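You operate a simulated robot arm through the tools that you are given. There is no shell and no other tool.

You are at the controls of a simulated robot arm. One attempt, no reset.

## Task
Run the clip bolt out and put the hose clip in the deep drawer.
Fine: Torque knob to OUT; keep the clip in the vice till the bolt is loose. Park the driver, open the vice and shut the drawer. Where these are worked on the way, their far stop is far enough and under half their travel is too little: deep drawer.
Where things are to end (x, y in the base frame): hose clip within 0.06 m of [1.11, 0.59].

Only the result counts: the job must be done as asked and must still hold three seconds after the hand-in. Knocking over, shifting, dropping, spilling or breaking anything else fails it.

## Robot
A 7-joint arm with a two-finger parallel gripper, fixed in place. Base frame: the origin is on the floor under the middle of its stand, x ahead of it, y to its left, z up. Lengths are in m, angles in rad, forces in N, time in s.
It reaches about 1.479 m from its shoulder. Its first joint turns from -2.897 to 2.897 rad. Payload 4.4 kg.
The TCP is the grasp point between the finger pads, 0.023 m short of the fingertips. In the tool frame z runs along the fingers and y along their closing line. The gripper opens to 0.094 m. The fingers are 0.038 m wide and 0.01 m thick; the gripper's body (0.054 by 0.096 m) begins 0.039 m behind the TCP.
Orientation is that of the tool frame in the base frame, as a unit quaternion [x, y, z, w]. With the fingers straight down and closing along the base's y, the tool's x points along the base's -x, its y along +y and its z along -z.

## Interface
- The arm moves only by the tool drive_tool. Its arguments are lists of equal length, an entry for each row: "turn": the turn, a rotation vector about the tool's x, y, z in rad, a list of three; "linear": the shift along the tool's x, y, z in m, a list of three; "jaw": the gripper command, from -1 (fully open) to 1 (shut), values between in proportion. In form: {"turn": [[wx, wy, wz], ...], "linear": [[dx, dy, dz], ...], "jaw": [jaw, ...]}. A call has 1 to 20 rows; each row is the pose to reach, as a shift and turn from the pose commanded when the call began, along the tool's axes at that moment. Rows are played at 5 a second. More than 0.05 m and 0.15 rad between two rows, or a gripper value outside its range, and nothing of the call is played. Where a pose cannot be reached the arm comes as near as it can. A force on the tool above 70 N (or 10 N above the force at the start of the call, whichever is more), or a blocked arm, ends the call early, and 0.2 s more pass. Each finger travels about 0.072 m/s and halts on what it meets, pressing with about 25 N; the grip force reading is that of the motor and also rises with nothing between the fingers. The clock runs only during rows and for 0.2 s after the last one: add rows that repeat a pose to give the fingers time. The reply holds the time, the measured pose of the TCP, the force on the tool along the base axes, the opening and the grip force, in the units named above and with some noise, with the torque about the TCP (base axes, N m) and any sound that the robot's microphone picked up.
- Cameras (640 x 400 px; columns grow to the right, rows downward): "scene" is fixed at [0.0612, -0.6491, 1.5078]; the picture's right is [0.75, -0.66, 0.00], its down [-0.22, -0.25, -0.94] and it looks along [0.62, 0.71, -0.33] (base axes); focal length 314 px, centre (320, 200). "wrist" rides on the gripper at [0.086, 0.016, -0.075] in the tool frame; the picture's right is [-0.18, 0.98, 0.00], its down [-0.58, -0.11, -0.81] and it looks along [-0.79, -0.15, 0.59] (tool axes); focal length 243 px, centre (320, 200). There is no depth. A picture from a camera that has moved, and an enlarged one, comes with that camera's place and axes in the base frame and with its lens. The place of the scene camera against the robot may be out by one fixed shift of up to 0.018 m in any direction.
- grab_frame(camera): a new picture of that camera. It takes no simulated time.
- enlarge(camera, box): a new picture of the part [left, top, right, bottom] of that camera's present view, enlarged. It takes no simulated time.
- job_done(): hands the job in; it is judged then, once.

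Places have to be worked out from the pictures, the camera data and where the tool is seen. Open the gripper and draw the arm clear of the work before you hand the job in, unless the task says otherwise.

The tools are called after "Call:" as a command line: name --argument value ..., lists and objects as JSON in quotes. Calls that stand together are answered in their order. drive_tool: Moves the arm, as the interface text tells. Its arguments: {"type":"object","properties":{"turn":{"type":"array","items":{"type":"array","items":{"type":"number"}}},"linear":{"type":"array","items":{"type":"array","items":{"type":"number"}}},"jaw":{"type":"array","items":{"type":"number"}}},"required":["turn","linear","jaw"]} The other tools are called the same way: grab_frame (camera) takes a picture; enlarge (camera, box) takes an enlarged picture of a part of a camera's view; job_done () hands the job in.

At the start:

```text
t: 0.0
tcp_pos: [0.6445, 0.1715, 1.3814]
ee_rot: [0.0, 1.0, 0.0, 0.0]
contact_force: [-0.1, 0.1, 1.0]
ft_torque: [0.01, -0.01, 0.0]
gripper_width: 0.094
grip_force: 0.1
```

scene: 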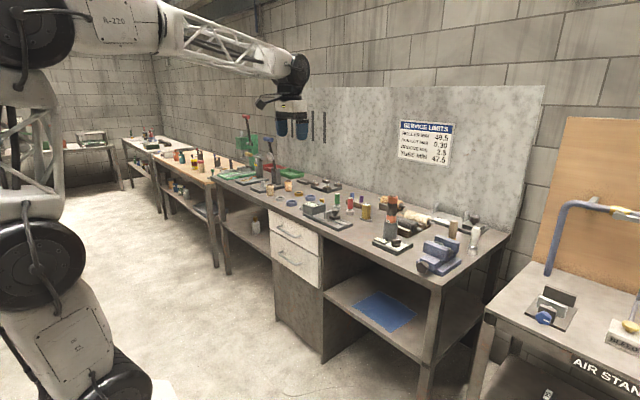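
wrist: 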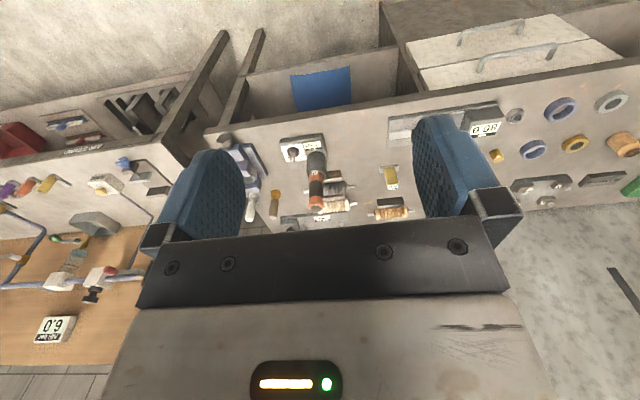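

I'll begin by studying the scene in enlarged pictures to find the clip, vice, driver and drawers.

Call:
enlarge --camera "scene" --box '[360, 180, 520, 280]'

Call:
enlarge --camera "scene" --box '[220, 150, 400, 262]'

Call:
enlarge --camera "scene" --box '[480, 180, 640, 400]'

Call:
enlarge --camera "scene" --box '[240, 190, 400, 300]'

Call:
enlarge --camera "wrist" --box '[220, 90, 420, 230]'

```text
4.00 times, centred on (440, 230) of scene
camera zoom: at [0.0612, -0.6491, 1.5078], right [0.75, -0.66, 0.0], down [-0.22, -0.25, -0.94], along [0.62, 0.71, -0.33], focal length 1256 px, centre (-160, 80)
```

zoom: 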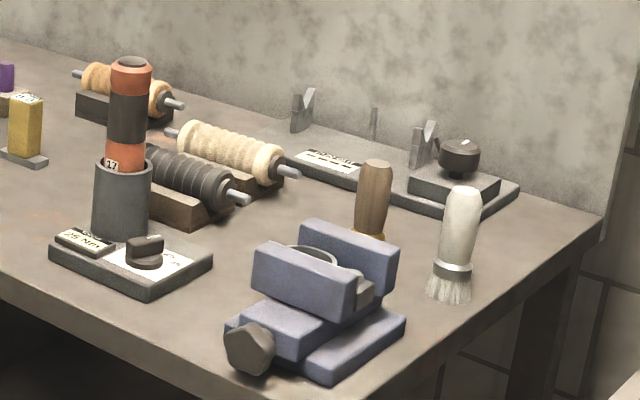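

```text
3.56 times, centred on (310, 206) of scene
camera zoom: at [0.0612, -0.6491, 1.5078], right [0.75, -0.66, 0.0], down [-0.22, -0.25, -0.94], along [0.62, 0.71, -0.33], focal length 1116 px, centre (356, 179)
```

zoom: 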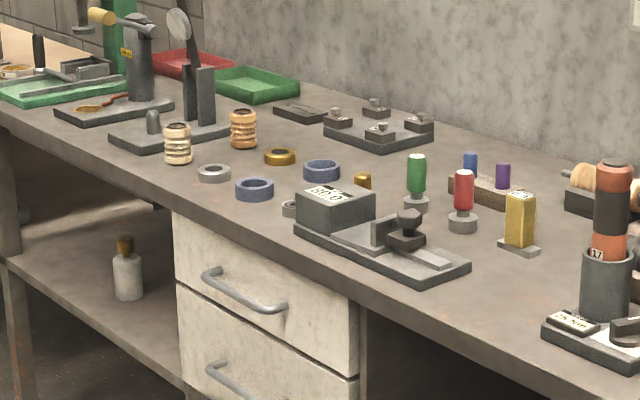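

```text
1.82 times, centred on (560, 290) of scene
camera zoom: at [0.0612, -0.6491, 1.5078], right [0.75, -0.66, 0.0], down [-0.22, -0.25, -0.94], along [0.62, 0.71, -0.33], focal length 571 px, centre (-116, 36)
```

zoom: 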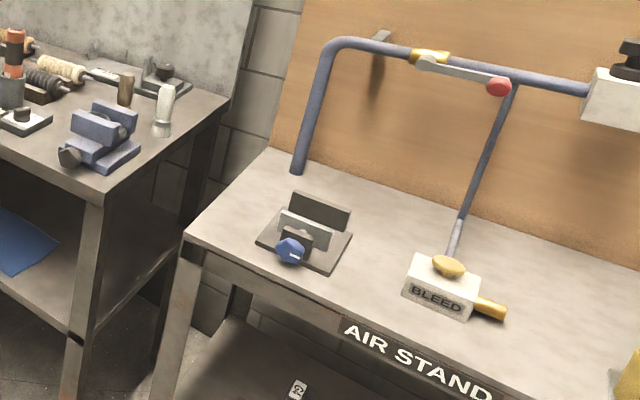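

```text
3.64 times, centred on (320, 245) of scene
camera zoom: at [0.0612, -0.6491, 1.5078], right [0.75, -0.66, 0.0], down [-0.22, -0.25, -0.94], along [0.62, 0.71, -0.33], focal length 1142 px, centre (320, 36)
```

zoom: 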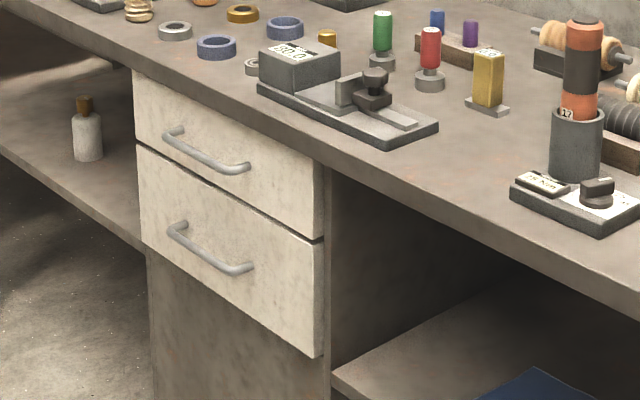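

```text
2.86 times, centred on (320, 160) of wrist
camera zoom: at [0.5571, 0.1858, 1.4557], right [0.18, 0.98, 0.0], down [0.58, -0.11, 0.81], along [0.79, -0.15, -0.59], focal length 693 px, centre (320, 314)
```

zoom: 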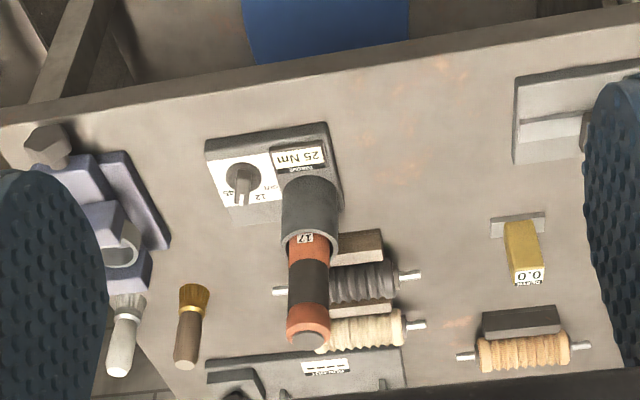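

The vice with the clip looks to be near (1.1, -0.15, 0.92), with the driver in its holder around y≈0.1. I'll move the arm closer over the bench for a better wrist view.

Call:
drive_tool --turn '[[0, 0, 0], [0, 0, 0], [0, 0, 0], [0, 0, 0], [0, 0, 0], [0, 0, 0], [0, 0, 0], [0, 0, 0]]' --linear '[[-0.01, -0.03, 0.01], [-0.02, -0.07, 0.02], [-0.03, -0.11, 0.03], [-0.04, -0.15, 0.04], [-0.05, -0.19, 0.05], [-0.06, -0.23, 0.06], [-0.07, -0.26, 0.07], [-0.07, -0.27, 0.08]]' --jaw '[-1, -1, -1, -1, -1, -1, -1, -1]'

Call:
grab_frame --camera "wrist"

```text
t: 1.8
tcp_pos: [0.7134, -0.0992, 1.3011]
ee_rot: [0.0, 1.0, 0.001, 0.0]
contact_force: [0.1, 0.1, -0.2]
ft_torque: [0.0, -0.04, 0.03]
gripper_width: 0.0939
grip_force: 0.2
```

```text
taken
camera wrist: at [0.627, -0.0833, 1.376], right [0.18, 0.98, 0.0], down [0.58, -0.11, 0.81], along [0.79, -0.15, -0.59], focal length 243 px, centre (320, 200)
```

wrist: 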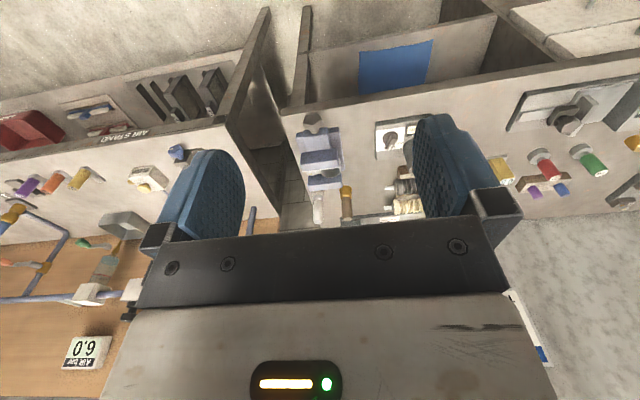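

The vice and torque station are in view between the fingers; I'll zoom in on both.

Call:
enlarge --camera "wrist" --box '[280, 100, 360, 150]'

Call:
enlarge --camera "wrist" --box '[280, 100, 440, 230]'

Call:
enlarge --camera "wrist" --box '[480, 60, 640, 200]'

Call:
enlarge --camera "scene" --box '[364, 216, 420, 256]'

Call:
enlarge --camera "scene" --box '[410, 230, 470, 280]'

```text
8.00 times, centred on (320, 125) of wrist
camera zoom: at [0.627, -0.0833, 1.376], right [0.18, 0.98, 0.0], down [0.58, -0.11, 0.81], along [0.79, -0.15, -0.59], focal length 1941 px, centre (320, 800)
```

zoom: 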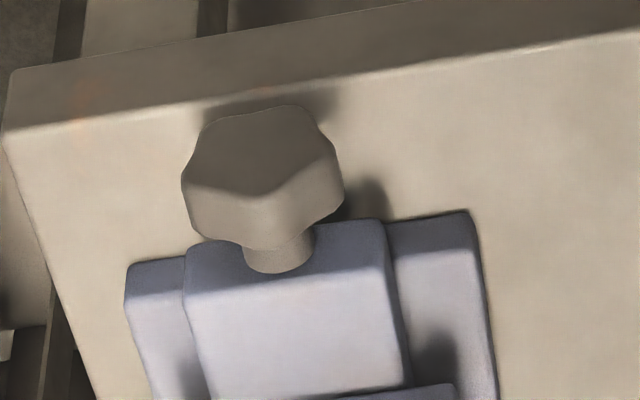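

```text
3.08 times, centred on (360, 165) of wrist
camera zoom: at [0.627, -0.0833, 1.376], right [0.18, 0.98, 0.0], down [0.58, -0.11, 0.81], along [0.79, -0.15, -0.59], focal length 746 px, centre (197, 308)
```

zoom: 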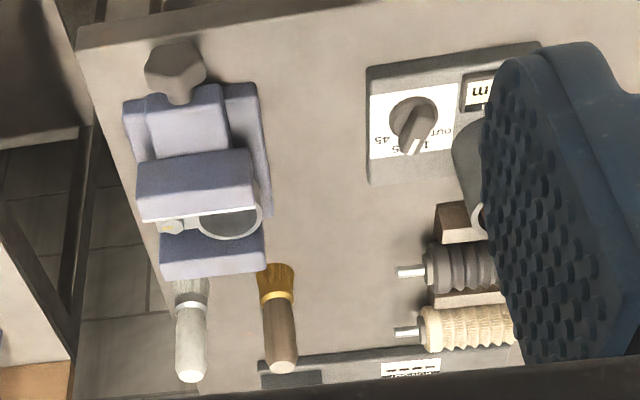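

```text
2.86 times, centred on (560, 130) of wrist
camera zoom: at [0.627, -0.0833, 1.376], right [0.18, 0.98, 0.0], down [0.58, -0.11, 0.81], along [0.79, -0.15, -0.59], focal length 693 px, centre (-366, 400)
```

zoom: 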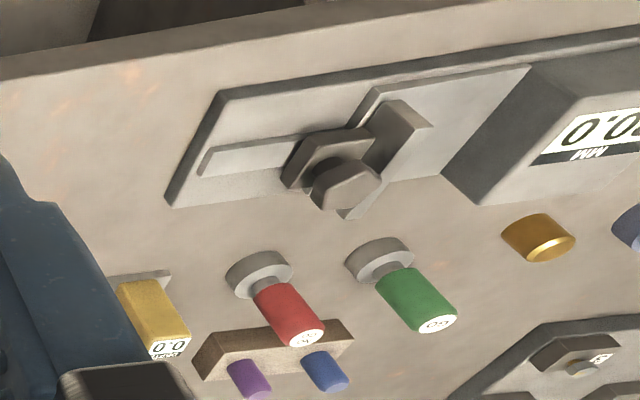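

```text
10.00 times, centred on (392, 236) of scene
camera zoom: at [0.0612, -0.6491, 1.5078], right [0.75, -0.66, 0.0], down [-0.22, -0.25, -0.94], along [0.62, 0.71, -0.33], focal length 3140 px, centre (-400, -160)
```

zoom: 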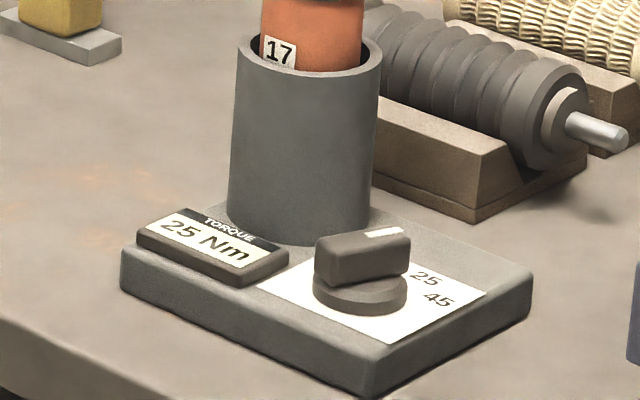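

```text
8.00 times, centred on (440, 255) of scene
camera zoom: at [0.0612, -0.6491, 1.5078], right [0.75, -0.66, 0.0], down [-0.22, -0.25, -0.94], along [0.62, 0.71, -0.33], focal length 2512 px, centre (-640, -240)
```

zoom: 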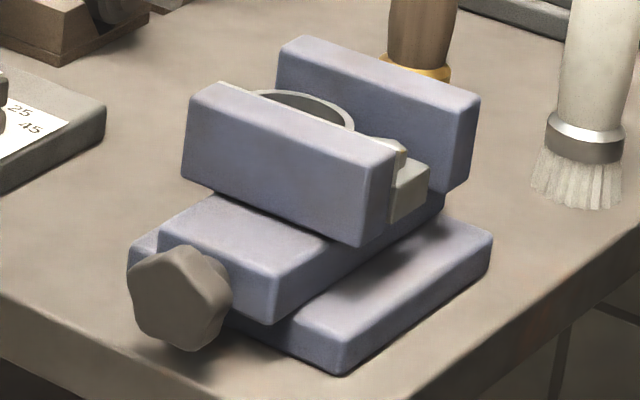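

The vice has a star knob on its front (axis roughly along x), and the clip with its bolt sits between the jaws; the torque station has a bar knob with OUT / 12 / 25 / 45 marks. I'll move nearer for a better look at both.

Call:
drive_tool --turn '[[0, 0, 0], [0, 0, 0], [0, 0, 0], [0, 0, 0], [0, 0, 0], [0, 0, 0], [0, 0, 0]]' --linear '[[-0.03, 0.008, 0.02], [-0.06, 0.016, 0.045], [-0.09, 0.024, 0.07], [-0.12, 0.032, 0.1], [-0.15, 0.04, 0.125], [-0.187, 0.049, 0.15], [-0.187, 0.049, 0.15]]' --jaw '[-1, -1, -1, -1, -1, -1, -1]'

Call:
grab_frame --camera "wrist"

Call:
grab_frame --camera "scene"

```text
t: 3.4
tcp_pos: [0.9021, -0.0496, 1.1513]
ee_rot: [0.0, 1.0, 0.0, 0.0]
contact_force: [0.7, -0.1, -0.2]
ft_torque: [-0.02, -0.01, -0.03]
gripper_width: 0.094
grip_force: 0.1
```

```text
taken
camera wrist: at [0.8141, -0.0346, 1.2257], right [0.18, 0.98, 0.0], down [0.58, -0.11, 0.81], along [0.79, -0.15, -0.59], focal length 243 px, centre (320, 200)
```

wrist: 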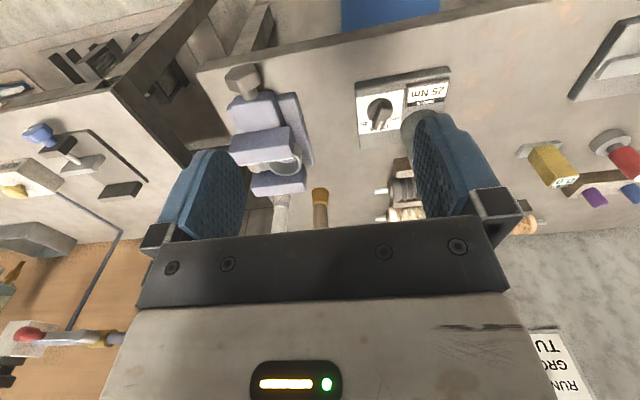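

```text
taken
```

scene: 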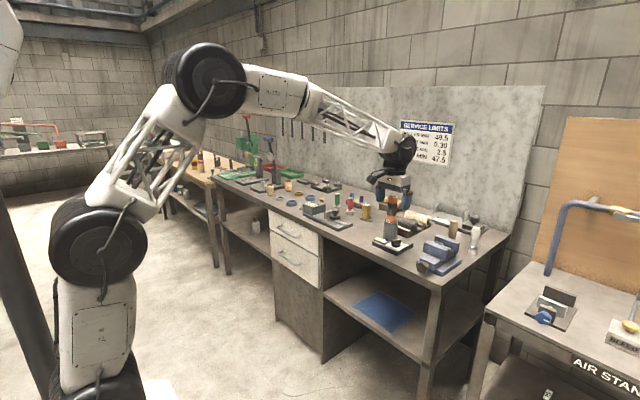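

Call:
enlarge --camera "wrist" --box '[215, 55, 335, 200]'

Call:
enlarge --camera "wrist" --box '[340, 60, 470, 160]'

Call:
enlarge --camera "scene" --box '[350, 130, 480, 280]'

```text
2.76 times, centred on (275, 128) of wrist
camera zoom: at [0.8141, -0.0346, 1.2257], right [0.18, 0.98, 0.0], down [0.58, -0.11, 0.81], along [0.79, -0.15, -0.59], focal length 669 px, centre (444, 400)
```

zoom: 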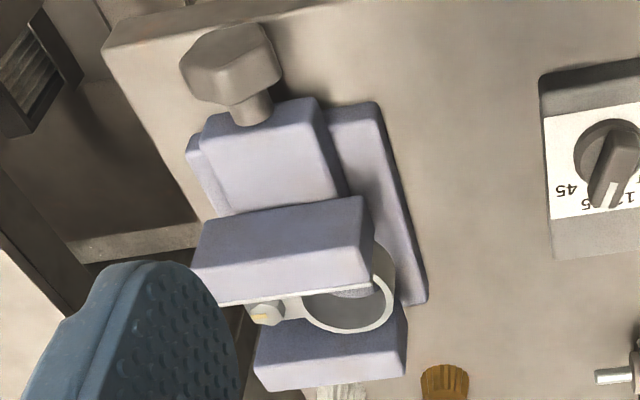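

```text
4.00 times, centred on (405, 110) of wrist
camera zoom: at [0.8141, -0.0346, 1.2257], right [0.18, 0.98, 0.0], down [0.58, -0.11, 0.81], along [0.79, -0.15, -0.59], focal length 970 px, centre (-20, 560)
```

zoom: 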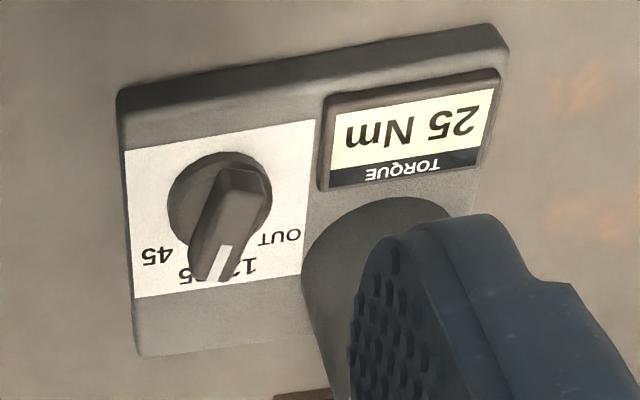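

```text
2.67 times, centred on (415, 205) of scene
camera zoom: at [0.0612, -0.6491, 1.5078], right [0.75, -0.66, 0.0], down [-0.22, -0.25, -0.94], along [0.62, 0.71, -0.33], focal length 837 px, centre (67, 187)
```

zoom: 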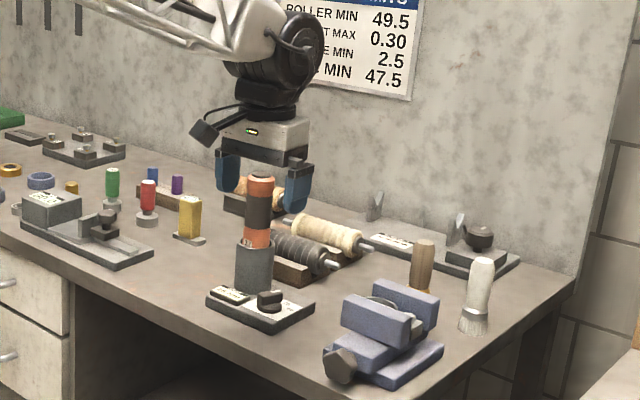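

The knob points at 25, and OUT lies counter-clockwise of it as seen from above. I'll tilt the camera downward over the vice to see the clip and its bolt better.

Call:
drive_tool --turn '[[0, 0.12, 0], [0, 0.24, 0], [0, 0.36, 0], [0, 0.48, 0], [0, 0.5, 0], [0, 0.5, 0]]' --linear '[[-0.02, -0.025, 0.005], [-0.04, -0.05, 0.01], [-0.06, -0.07, 0.015], [-0.08, -0.09, 0.02], [-0.088, -0.096, 0.02], [-0.088, -0.096, 0.02]]' --jaw '[-1, -1, -1, -1, -1, -1]'

Call:
grab_frame --camera "wrist"

```text
t: 4.8
tcp_pos: [0.9899, -0.1468, 1.1311]
ee_rot: [0.0, 0.969, -0.001, -0.248]
contact_force: [0.2, 0.4, -0.4]
ft_torque: [-0.01, 0.01, 0.03]
gripper_width: 0.094
grip_force: 0.0
```

```text
taken
camera wrist: at [0.9492, -0.1315, 1.2385], right [0.16, 0.98, -0.09], down [0.9, -0.11, 0.43], along [0.41, -0.15, -0.9], focal length 243 px, centre (320, 200)
```

wrist: 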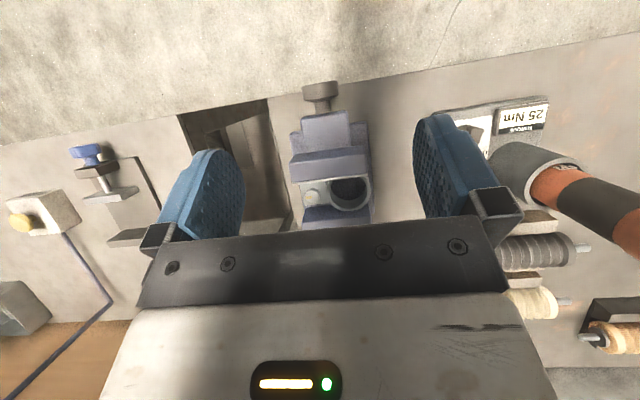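

Call:
enlarge --camera "wrist" --box '[270, 150, 398, 230]'

Call:
enlarge --camera "wrist" --box '[265, 70, 393, 230]'

```text
5.00 times, centred on (334, 190) of wrist
camera zoom: at [0.9492, -0.1315, 1.2385], right [0.16, 0.98, -0.09], down [0.9, -0.11, 0.43], along [0.41, -0.15, -0.9], focal length 1213 px, centre (250, 250)
```

zoom: 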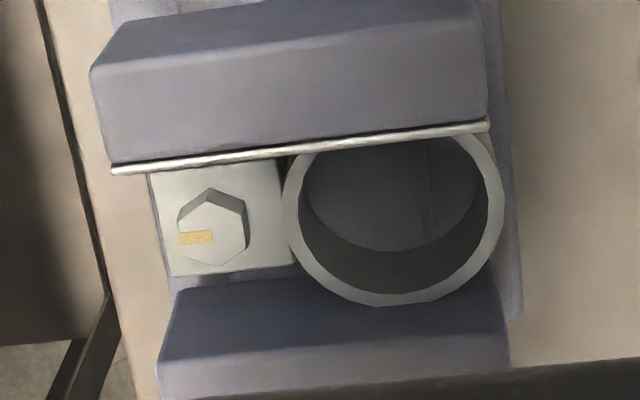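

```text
2.50 times, centred on (329, 150) of wrist
camera zoom: at [0.9492, -0.1315, 1.2385], right [0.16, 0.98, -0.09], down [0.9, -0.11, 0.43], along [0.41, -0.15, -0.9], focal length 606 px, centre (298, 325)
```

zoom: 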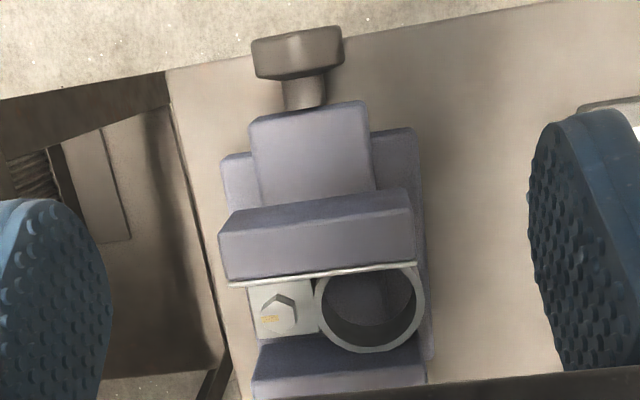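

The clip's hex bolt head faces straight up at about (1.072, -0.187, 0.960), with a yellow mark on it. I'll raise and shift over to look down on the torque station and the driver.

Call:
drive_tool --turn '[[0, 0, 0], [0, 0, 0], [0, 0, 0], [0, 0, 0], [0, 0, 0], [0, 0, 0], [0, 0, 0]]' --linear '[[0.0, 0.0, -0.05], [0.02, 0.0, -0.09], [0.04, 0.04, -0.105], [0.05, 0.08, -0.12], [0.05, 0.12, -0.12], [0.05, 0.15, -0.12], [0.05, 0.15, -0.12]]' --jaw '[-1, -1, -1, -1, -1, -1, -1]'

Call:
grab_frame --camera "wrist"

```text
t: 6.4
tcp_pos: [1.0023, 0.0034, 1.2618]
ee_rot: [0.0, 0.969, 0.0, -0.246]
contact_force: [0.6, 0.0, -0.1]
ft_torque: [0.02, -0.02, -0.03]
gripper_width: 0.094
grip_force: 0.1
```

```text
taken
camera wrist: at [0.9621, 0.0196, 1.3675], right [0.16, 0.98, -0.09], down [0.9, -0.11, 0.43], along [0.41, -0.15, -0.9], focal length 243 px, centre (320, 200)
```

wrist: 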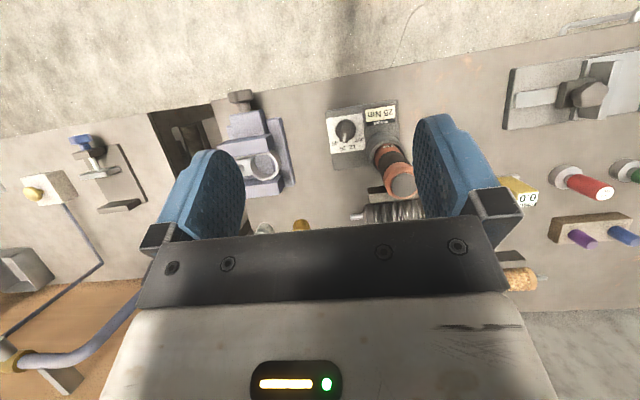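

Call:
enlarge --camera "wrist" --box '[310, 90, 430, 210]'

Call:
enlarge --camera "scene" --box '[350, 170, 430, 260]'

```text
3.33 times, centred on (370, 150) of wrist
camera zoom: at [0.9621, 0.0196, 1.3675], right [0.16, 0.98, -0.09], down [0.9, -0.11, 0.43], along [0.41, -0.15, -0.9], focal length 809 px, centre (153, 367)
```

zoom: 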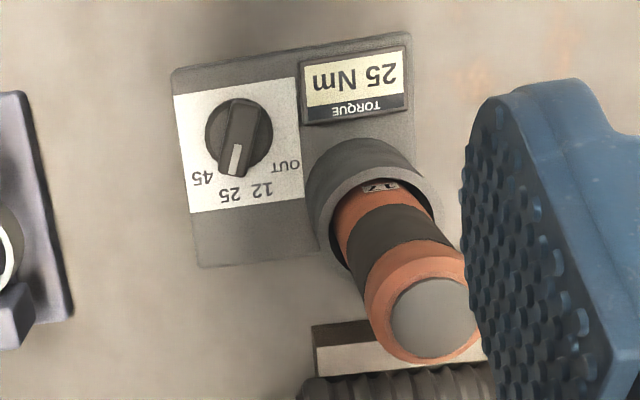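

```text
4.44 times, centred on (390, 215) of scene
camera zoom: at [0.0612, -0.6491, 1.5078], right [0.75, -0.66, 0.0], down [-0.22, -0.25, -0.94], along [0.62, 0.71, -0.33], focal length 1396 px, centre (9, 133)
```

zoom: 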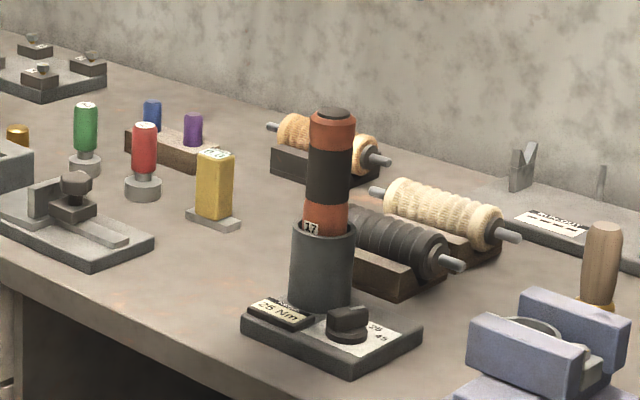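

The knob sits at about (1.042, 0.014) with its disc near z≈0.905; marks are ~35° apart so OUT is ~70° counter-clockwise from 25. The driver holder stands close on the +y side, so I'll lean the hand back toward the robot, narrow the jaws, and approach with a near-horizontal view.

Call:
drive_tool --turn '[[0, -0.138, 0], [0, -0.276, 0], [0, -0.413, 0], [0, -0.55, 0], [0, -0.688, 0], [0, -0.825, 0], [0, -0.963, 0], [0, -1.1, 0], [0, -1.1, 0]]' --linear '[[-0.005, 0.002, 0.02], [-0.01, 0.004, 0.04], [-0.015, 0.006, 0.06], [-0.02, 0.008, 0.08], [-0.025, 0.01, 0.1], [-0.03, 0.012, 0.12], [-0.036, 0.014, 0.14], [-0.0416, 0.017, 0.16], [-0.0416, 0.017, 0.16]]' --jaw '[-0.5, -0.2, 0.1, 0.3, 0.3, 0.3, 0.3, 0.3, 0.3]'

Call:
grab_frame --camera "wrist"

Call:
enlarge --camera "scene" --box '[340, 150, 480, 290]'

```text
t: 8.4
tcp_pos: [0.9633, 0.0196, 1.0997]
ee_rot: [0.0, 0.955, 0.001, 0.297]
contact_force: [-0.2, 0.1, -0.6]
ft_torque: [0.0, -0.02, -0.02]
gripper_width: 0.0327
grip_force: 0.1
```

```text
taken
camera wrist: at [0.8485, 0.0365, 1.1126], right [0.15, 0.98, 0.1], down [0.02, -0.11, 0.99], along [0.99, -0.15, -0.04], focal length 243 px, centre (320, 200)
```

wrist: 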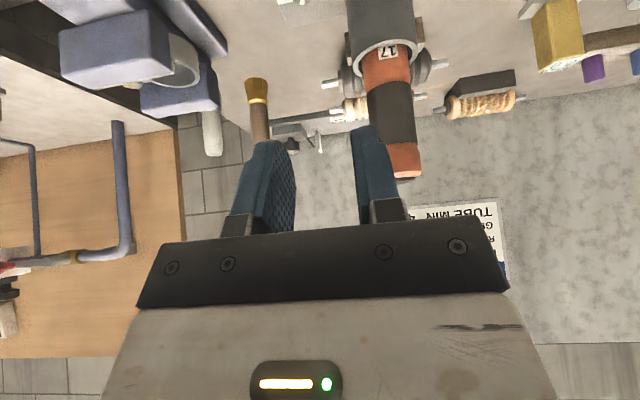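

```text
2.86 times, centred on (410, 220) of scene
camera zoom: at [0.0612, -0.6491, 1.5078], right [0.75, -0.66, 0.0], down [-0.22, -0.25, -0.94], along [0.62, 0.71, -0.33], focal length 897 px, centre (63, 143)
```

zoom: 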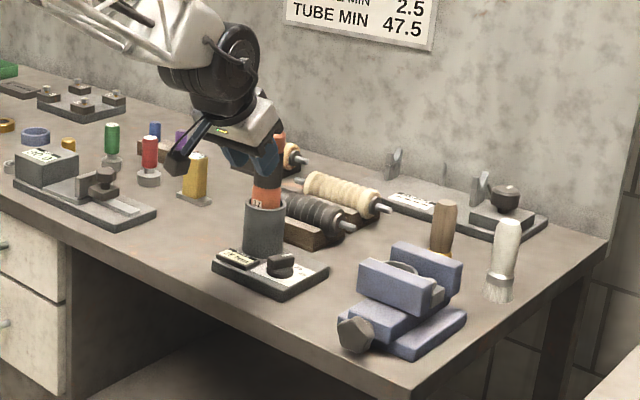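

The driver stands at about (1.075, 0.078), top at z≈1.09. I'll yaw the hand to match the bar (−17.5°) and lower to just above and behind the knob.

Call:
drive_tool --turn '[[0.0574, 0, 0.0839], [0.1148, 0, 0.1678], [0.1722, 0, 0.2517], [0.1722, 0, 0.2517], [0.1722, 0, 0.2517]]' --linear '[[0.002, -0.0005, 0.035], [0.004, -0.001, 0.07], [0.006, -0.0016, 0.1], [0.0071, -0.0016, 0.1285], [0.0071, -0.0016, 0.1285]]' --jaw '[0.3, 0.3, 0.3, 0.3, 0.3]'

Call:
grab_frame --camera "wrist"

Call:
enlarge --camera "scene" --box '[350, 180, 450, 270]'

```text
t: 9.6
tcp_pos: [1.0303, 0.0198, 0.9892]
ee_rot: [0.145, 0.944, -0.045, 0.292]
contact_force: [0.6, 0.0, 0.2]
ft_torque: [0.0, 0.01, 0.0]
gripper_width: 0.0329
grip_force: 0.0
```

```text
taken
camera wrist: at [0.9259, 0.0687, 1.0022], right [0.44, 0.89, 0.1], down [-0.01, -0.11, 0.99], along [0.9, -0.44, -0.04], focal length 243 px, centre (320, 200)
```

wrist: 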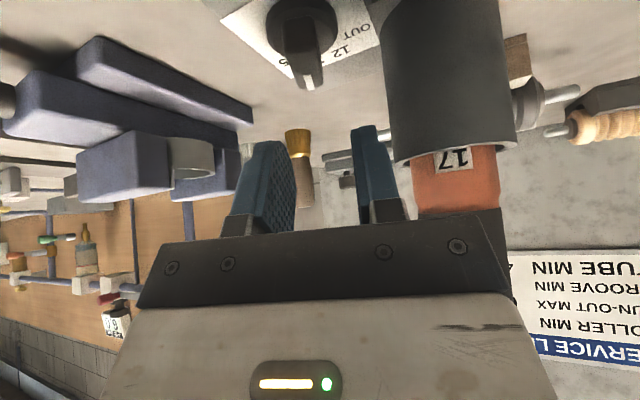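

```text
4.44 times, centred on (400, 225) of scene
camera zoom: at [0.0612, -0.6491, 1.5078], right [0.75, -0.66, 0.0], down [-0.22, -0.25, -0.94], along [0.62, 0.71, -0.33], focal length 1396 px, centre (-36, 89)
```

zoom: 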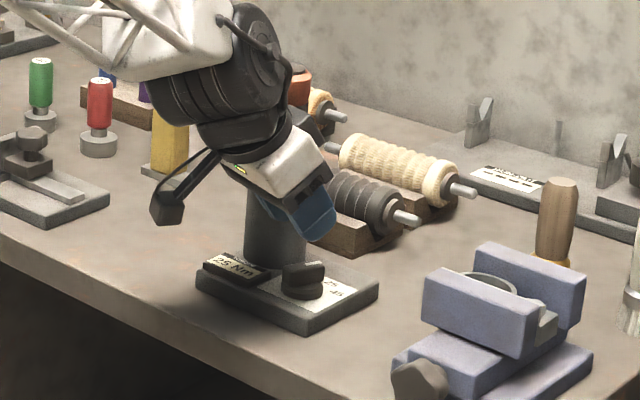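

The knob is visible just ahead and below the fingertips; I'll zoom on it to refine its position and height.

Call:
enlarge --camera "wrist" --box '[220, 0, 400, 112]'

Call:
enlarge --camera "wrist" --box '[220, 0, 420, 220]'

```text
3.56 times, centred on (310, 56) of wrist
camera zoom: at [0.9259, 0.0687, 1.0022], right [0.44, 0.89, 0.1], down [-0.01, -0.11, 0.99], along [0.9, -0.44, -0.04], focal length 863 px, centre (356, 712)
```

zoom: 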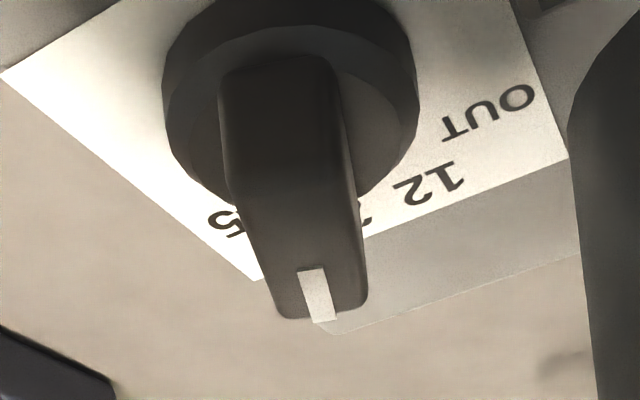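

```text
1.82 times, centred on (320, 110) of wrist
camera zoom: at [0.9259, 0.0687, 1.0022], right [0.44, 0.89, 0.1], down [-0.01, -0.11, 0.99], along [0.9, -0.44, -0.04], focal length 441 px, centre (320, 364)
```

zoom: 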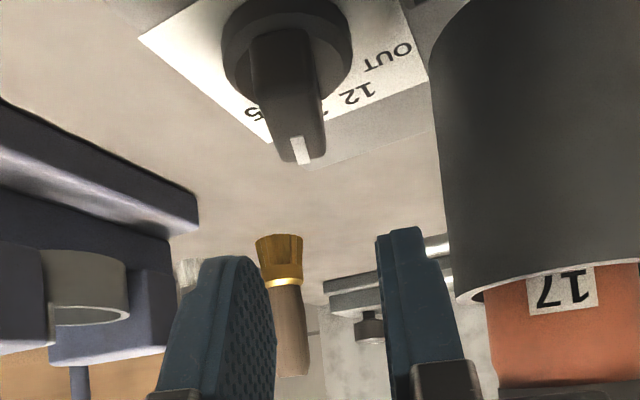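

The bar top is at z≈0.928, disc top ≈0.907, axis ≈(1.041, 0.014). I'll lower so the tilted fingertips straddle the bar.

Call:
drive_tool --turn '[[0, 0, 0], [0, 0, 0], [0, 0, 0]]' --linear '[[0.009, -0.001, 0.023], [0.0184, -0.0018, 0.0458], [0.0184, -0.0018, 0.0458]]' --jaw '[0.3, 0.3, 0.3]'

Call:
grab_frame --camera "wrist"

Call:
enlarge --camera "scene" --box '[360, 200, 430, 260]'

```text
t: 10.4
tcp_pos: [1.04, 0.0143, 0.9416]
ee_rot: [0.146, 0.944, -0.045, 0.293]
contact_force: [-2.4, 2.4, 5.9]
ft_torque: [0.03, 0.07, 0.0]
gripper_width: 0.0329
grip_force: 0.1
```

```text
taken
camera wrist: at [0.9353, 0.0636, 0.9548], right [0.44, 0.89, 0.1], down [-0.01, -0.11, 0.99], along [0.9, -0.44, -0.04], focal length 243 px, centre (320, 200)
```

wrist: 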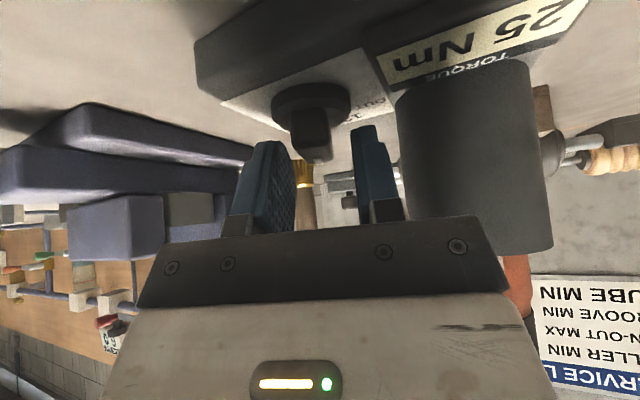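

```text
6.67 times, centred on (395, 230) of scene
camera zoom: at [0.0612, -0.6491, 1.5078], right [0.75, -0.66, 0.0], down [-0.22, -0.25, -0.94], along [0.62, 0.71, -0.33], focal length 2093 px, centre (-180, 0)
```

zoom: 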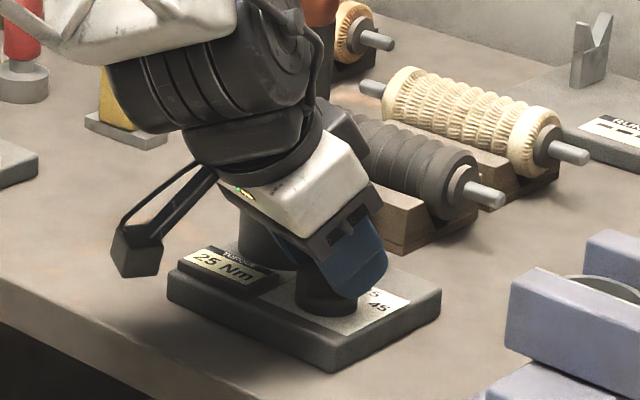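

A light contact (~6 N up) suggests the fingertips are just touching the disc. Let me zoom to check the bar lies between the fingers.

Call:
enlarge --camera "wrist" --box '[220, 60, 420, 240]'

```text
2.22 times, centred on (320, 150) of wrist
camera zoom: at [0.9353, 0.0636, 0.9548], right [0.44, 0.89, 0.1], down [-0.01, -0.11, 0.99], along [0.9, -0.44, -0.04], focal length 539 px, centre (320, 311)
```

zoom: 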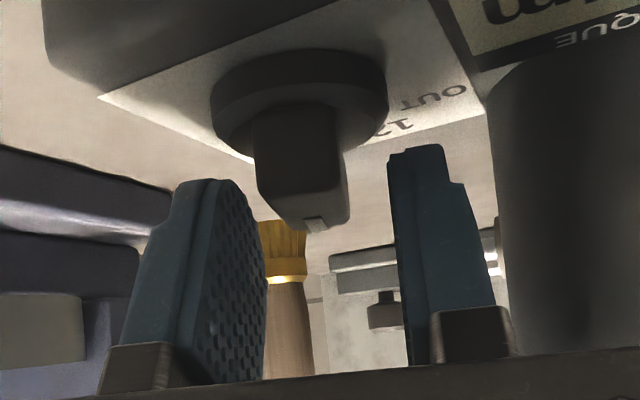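

The bar is between the fingers, slightly toward the left one. I'll shift 3 mm that way, ease up 1 mm and close.

Call:
drive_tool --turn '[[0, 0, 0], [0, 0, 0], [0, 0, 0], [0, 0, 0]]' --linear '[[0, -0.003, -0.001], [0, -0.003, -0.001], [0, -0.003, -0.001], [0, -0.003, -0.001]]' --jaw '[0.3, 0.6, 1, 1]'

Call:
enlarge --camera "wrist" --box '[220, 60, 420, 240]'

```text
t: 11.4
tcp_pos: [1.038, 0.0122, 0.9417]
ee_rot: [0.144, 0.945, -0.044, 0.291]
contact_force: [0.5, 17.6, 2.3]
ft_torque: [0.29, 0.15, 0.01]
gripper_width: 0.0161
grip_force: 25.6
```

```text
2.22 times, centred on (320, 150) of wrist
camera zoom: at [0.9336, 0.0609, 0.9551], right [0.44, 0.89, 0.1], down [-0.01, -0.11, 0.99], along [0.9, -0.44, -0.04], focal length 539 px, centre (320, 311)
```

zoom: 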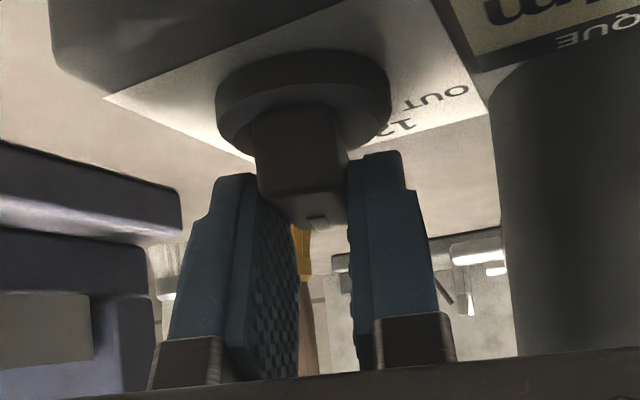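

The bar is gripped (0.016 m wide). I'll re-centre slightly and turn about the knob's vertical axis by the first 35°, watching forces.

Call:
drive_tool --turn '[[0, 0, 0], [-0.0689, 0, -0.1007], [-0.1378, 0, -0.2015], [-0.2067, 0, -0.3022], [-0.2756, 0, -0.403], [-0.3449, 0, -0.5042], [-0.3449, 0, -0.5042]]' --linear '[[0, 0.002, 0], [0, 0.0015, 0], [0, 0.001, 0], [0, 0.0007, 0], [0, 0.0005, 0], [-0.0003, 0.0003, 0.0003], [-0.0003, 0.0003, 0.0003]]' --jaw '[1, 1, 1, 1, 1, 1, 1]'

Call:
grab_frame --camera "wrist"

Call:
enlarge --camera "scene" --box '[360, 200, 430, 260]'

```text
t: 13.0
tcp_pos: [1.0395, 0.0116, 0.9423]
ee_rot: [-0.146, 0.944, 0.046, 0.292]
contact_force: [-12.0, 3.7, 4.9]
ft_torque: [0.28, -0.41, -0.02]
gripper_width: 0.0158
grip_force: 24.8
```

```text
taken
camera wrist: at [0.9243, -0.008, 0.9552], right [-0.15, 0.98, 0.1], down [0.06, -0.1, 0.99], along [0.99, 0.16, -0.04], focal length 243 px, centre (320, 200)
```

wrist: 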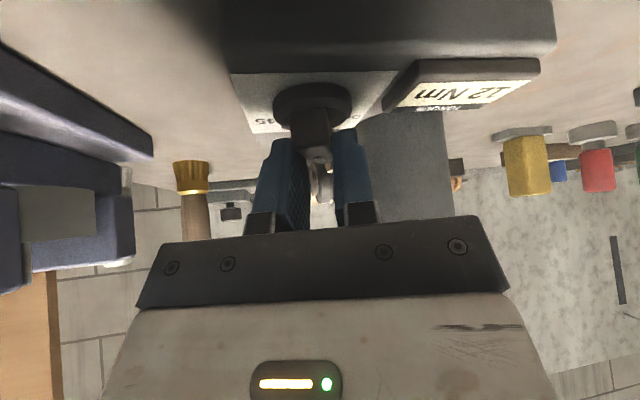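

```text
6.67 times, centred on (395, 230) of scene
camera zoom: at [0.0612, -0.6491, 1.5078], right [0.75, -0.66, 0.0], down [-0.22, -0.25, -0.94], along [0.62, 0.71, -0.33], focal length 2093 px, centre (-180, 0)
```

zoom: 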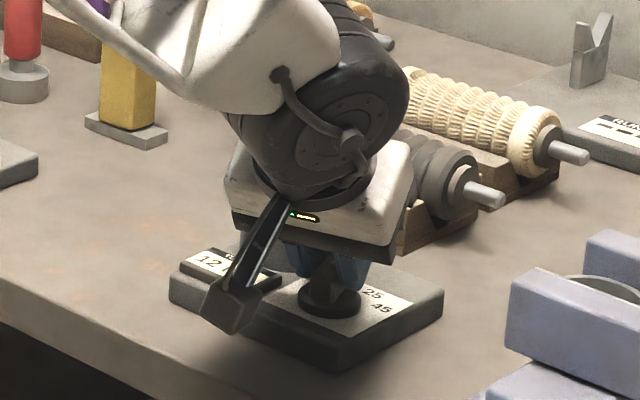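

The display now reads 12 Nm, so one step works as planned. Turning the second 35° toward OUT.

Call:
drive_tool --turn '[[-0.0689, 0, -0.1007], [-0.1378, 0, -0.2015], [-0.2067, 0, -0.3022], [-0.2756, 0, -0.403], [-0.3449, 0, -0.5042], [-0.3449, 0, -0.5042]]' --linear '[[0.0005, -0.0003, -0.0005], [0.0006, -0.0006, -0.0005], [0.0007, -0.0009, -0.0005], [0.0008, -0.0011, -0.0005], [0.0008, -0.0013, -0.0005], [0.0008, -0.0013, -0.0005]]' --jaw '[1, 1, 1, 1, 1, 1]'

Call:
grab_frame --camera "wrist"

Call:
enlarge --camera "scene" --box '[360, 200, 430, 260]'

```text
t: 14.4
tcp_pos: [1.0397, 0.0094, 0.9417]
ee_rot: [-0.423, 0.856, 0.132, 0.265]
contact_force: [0.8, 14.9, 2.7]
ft_torque: [0.78, -0.38, 0.01]
gripper_width: 0.0159
grip_force: 24.9
```

```text
taken
camera wrist: at [0.9553, -0.0712, 0.9552], right [-0.69, 0.72, 0.1], down [0.1, -0.05, 0.99], along [0.72, 0.69, -0.04], focal length 243 px, centre (320, 200)
```

wrist: 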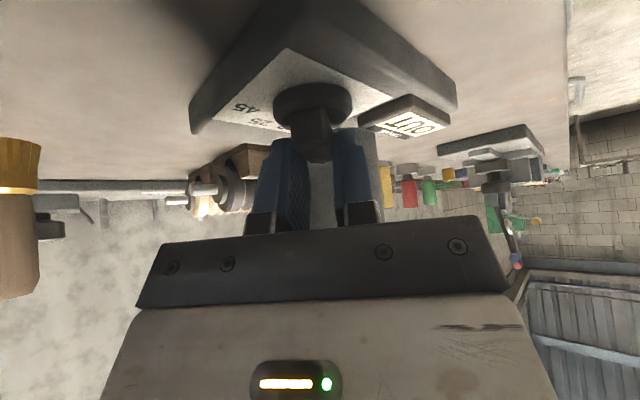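

```text
6.67 times, centred on (395, 230) of scene
camera zoom: at [0.0612, -0.6491, 1.5078], right [0.75, -0.66, 0.0], down [-0.22, -0.25, -0.94], along [0.62, 0.71, -0.33], focal length 2093 px, centre (-180, 0)
```

zoom: 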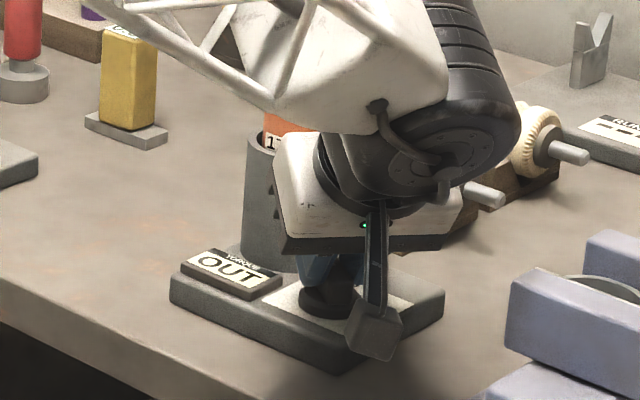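

The display shows OUT. I'll release the knob and back straight out along the fingers.

Call:
drive_tool --turn '[[0, 0, 0], [0, 0, 0], [0, 0, 0], [0, 0, 0], [0, 0, 0], [0, 0, 0]]' --linear '[[0, 0, 0], [0, 0, 0], [0, 0, -0.03], [0, 0, -0.07], [0, 0, -0.11], [0, 0, -0.15]]' --jaw '[0.3, 0.3, 0.3, 0.3, 0.3, 0.3]'

Call:
grab_frame --camera "wrist"

Call:
enlarge --camera "scene" --box '[340, 140, 480, 280]'

```text
t: 15.8
tcp_pos: [0.987, -0.0583, 1.0645]
ee_rot: [-0.422, 0.857, 0.13, 0.265]
contact_force: [0.2, -0.9, -1.8]
ft_torque: [0.03, 0.03, -0.02]
gripper_width: 0.0328
grip_force: 0.0
```

```text
taken
camera wrist: at [0.9032, -0.1387, 1.0774], right [-0.69, 0.72, 0.11], down [0.1, -0.05, 0.99], along [0.72, 0.69, -0.04], focal length 243 px, centre (320, 200)
```

wrist: 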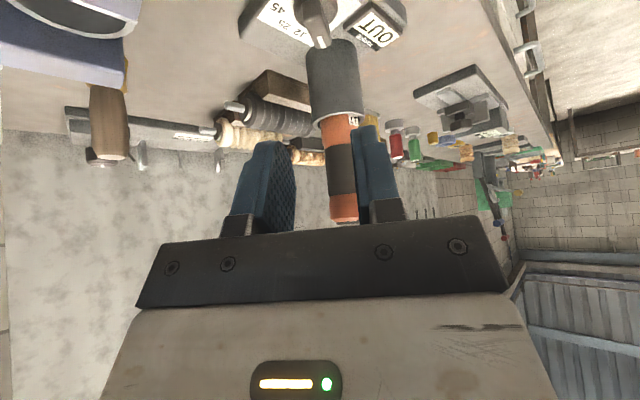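

```text
2.86 times, centred on (410, 210) of scene
camera zoom: at [0.0612, -0.6491, 1.5078], right [0.75, -0.66, 0.0], down [-0.22, -0.25, -0.94], along [0.62, 0.71, -0.33], focal length 897 px, centre (63, 171)
```

zoom: 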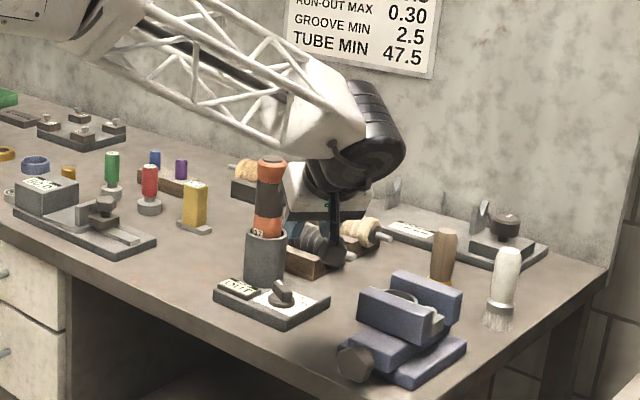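

Knob points at OUT. Let me zoom on the driver from this angle to fix its axis position.

Call:
enlarge --camera "wrist" --box '[270, 20, 420, 240]'

Call:
enlarge --camera "scene" --box '[370, 180, 430, 255]'

```text
1.82 times, centred on (345, 130) of wrist
camera zoom: at [0.9032, -0.1387, 1.0774], right [-0.69, 0.72, 0.11], down [0.1, -0.05, 0.99], along [0.72, 0.69, -0.04], focal length 441 px, centre (274, 327)
```

zoom: 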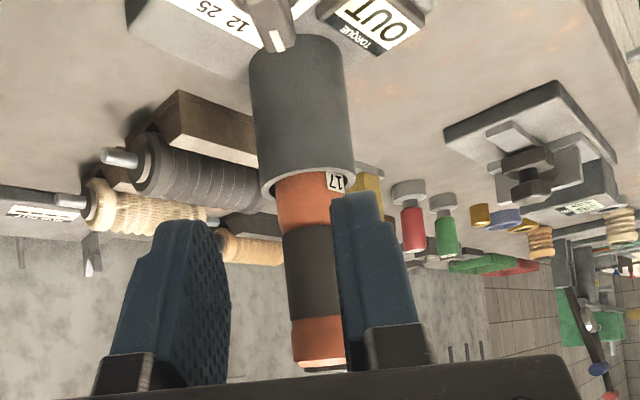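

```text
5.33 times, centred on (400, 218) of scene
camera zoom: at [0.0612, -0.6491, 1.5078], right [0.75, -0.66, 0.0], down [-0.22, -0.25, -0.94], along [0.62, 0.71, -0.33], focal length 1675 px, centre (-107, 107)
```

zoom: 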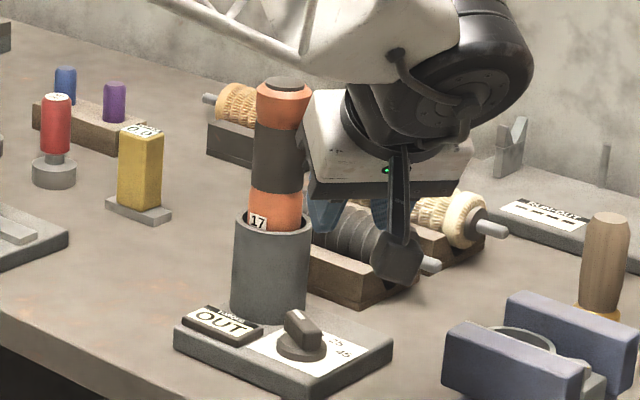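

Driver axis is about (1.081, 0.078), top z≈1.09, handle ~0.044 m across. I'll rise clear and unwind the yaw before going upright over the driver.

Call:
drive_tool --turn '[[0, 0, 0], [0, 0, 0], [0.0739, 0, 0.108], [0.1477, 0, 0.216], [0.2216, 0, 0.324], [0.2954, 0, 0.432], [0.3693, 0, 0.54], [0.4431, 0, 0.648], [0.517, 0, 0.756], [0.517, 0, 0.756]]' --linear '[[-0.0282, 0, -0.0413], [-0.0565, 0, -0.0825], [-0.0791, 0, -0.1155], [-0.096, 0, -0.1403], [-0.096, 0, -0.1403], [-0.096, 0, -0.1403], [-0.096, 0, -0.1403], [-0.096, 0, -0.1403], [-0.096, 0, -0.1403], [-0.096, 0, -0.1403]]' --jaw '[0.3, 0, -0.5, -1, -1, -1, -1, -1, -1, -1]'

```text
t: 18.0
tcp_pos: [0.9863, -0.0583, 1.2365]
ee_rot: [0.0, 0.955, 0.0, 0.296]
contact_force: [-0.1, -0.2, -0.2]
ft_torque: [-0.02, -0.02, 0.05]
gripper_width: 0.0939
grip_force: 0.1
```

Unwound. Now I'll bring the tool upright and move to just before the driver, above it, for a precise look.

Call:
drive_tool --turn '[[0, 0.12, 0], [0, 0.24, 0], [0, 0.36, 0], [0, 0.48, 0], [0, 0.6, 0], [0, 0.6, 0]]' --linear '[[0, 0.03, 0.004], [0, 0.06, 0.008], [-0.001, 0.09, 0.014], [-0.002, 0.12, 0.02], [-0.002, 0.128, 0.0213], [-0.002, 0.128, 0.0213]]' --jaw '[-1, -1, -1, -1, -1, -1]'

Call:
grab_frame --camera "wrist"

Call:
enlarge --camera "wrist" --box '[260, 40, 420, 180]'

```text
t: 19.4
tcp_pos: [1.0004, 0.0718, 1.2188]
ee_rot: [-0.001, 1.0, -0.001, -0.001]
contact_force: [-0.1, -1.0, -0.3]
ft_torque: [0.02, 0.0, 0.01]
gripper_width: 0.0938
grip_force: 0.1
```

```text
taken
camera wrist: at [0.9118, 0.0861, 1.2941], right [0.18, 0.98, 0.0], down [0.58, -0.11, 0.81], along [0.79, -0.15, -0.59], focal length 243 px, centre (320, 200)
```

wrist: 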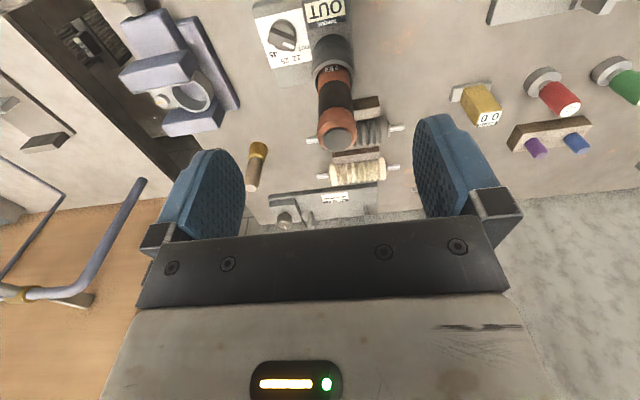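

```text
2.86 times, centred on (340, 110) of wrist
camera zoom: at [0.9118, 0.0861, 1.2941], right [0.18, 0.98, 0.0], down [0.58, -0.11, 0.81], along [0.79, -0.15, -0.59], focal length 693 px, centre (263, 457)
```

zoom: 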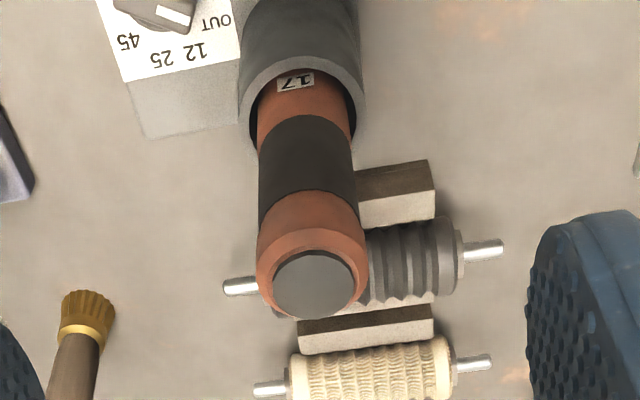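

The cap centre triangulates to about (1.080, 0.0745). I'll position the open gripper directly above it and check.

Call:
drive_tool --turn '[[0, 0, 0], [0, 0, 0], [0, 0, 0], [0, 0, 0]]' --linear '[[-0.04, 0.0015, 0.02], [-0.0796, 0.0027, 0.04], [-0.0796, 0.0027, 0.0588], [-0.0796, 0.0027, 0.0588]]' --jaw '[-1, -1, -1, -1]'

Call:
grab_frame --camera "wrist"

Call:
enlarge --camera "scene" --box '[360, 150, 430, 250]'

```text
t: 20.4
tcp_pos: [1.0778, 0.0738, 1.1606]
ee_rot: [0.0, 1.0, -0.001, 0.0]
contact_force: [-0.8, -0.1, 0.0]
ft_torque: [-0.02, 0.04, 0.0]
gripper_width: 0.0941
grip_force: 0.1
```

```text
taken
camera wrist: at [0.9908, 0.0887, 1.2351], right [0.18, 0.98, 0.0], down [0.58, -0.11, 0.81], along [0.79, -0.15, -0.59], focal length 243 px, centre (320, 200)
```

wrist: 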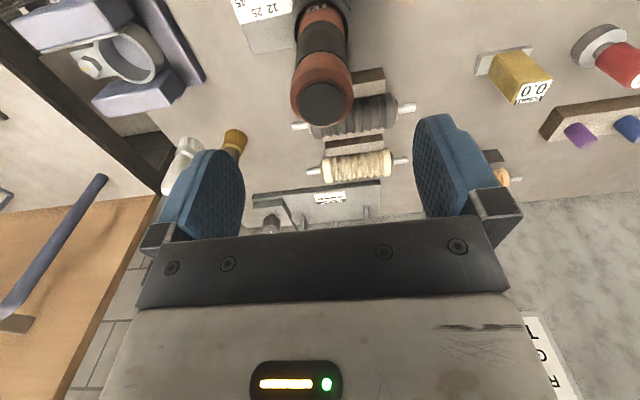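

```text
4.00 times, centred on (395, 200) of scene
camera zoom: at [0.0612, -0.6491, 1.5078], right [0.75, -0.66, 0.0], down [-0.22, -0.25, -0.94], along [0.62, 0.71, -0.33], focal length 1256 px, centre (20, 200)
```

zoom: 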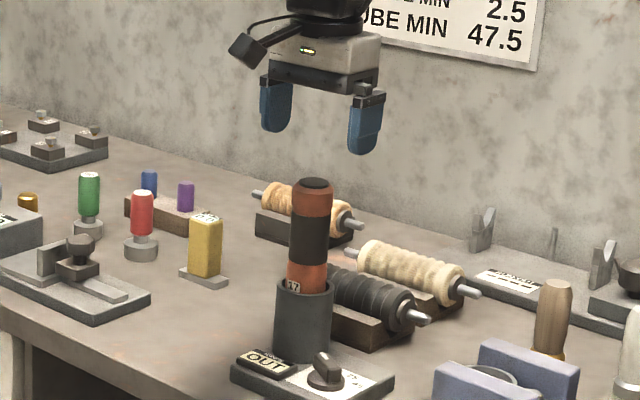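

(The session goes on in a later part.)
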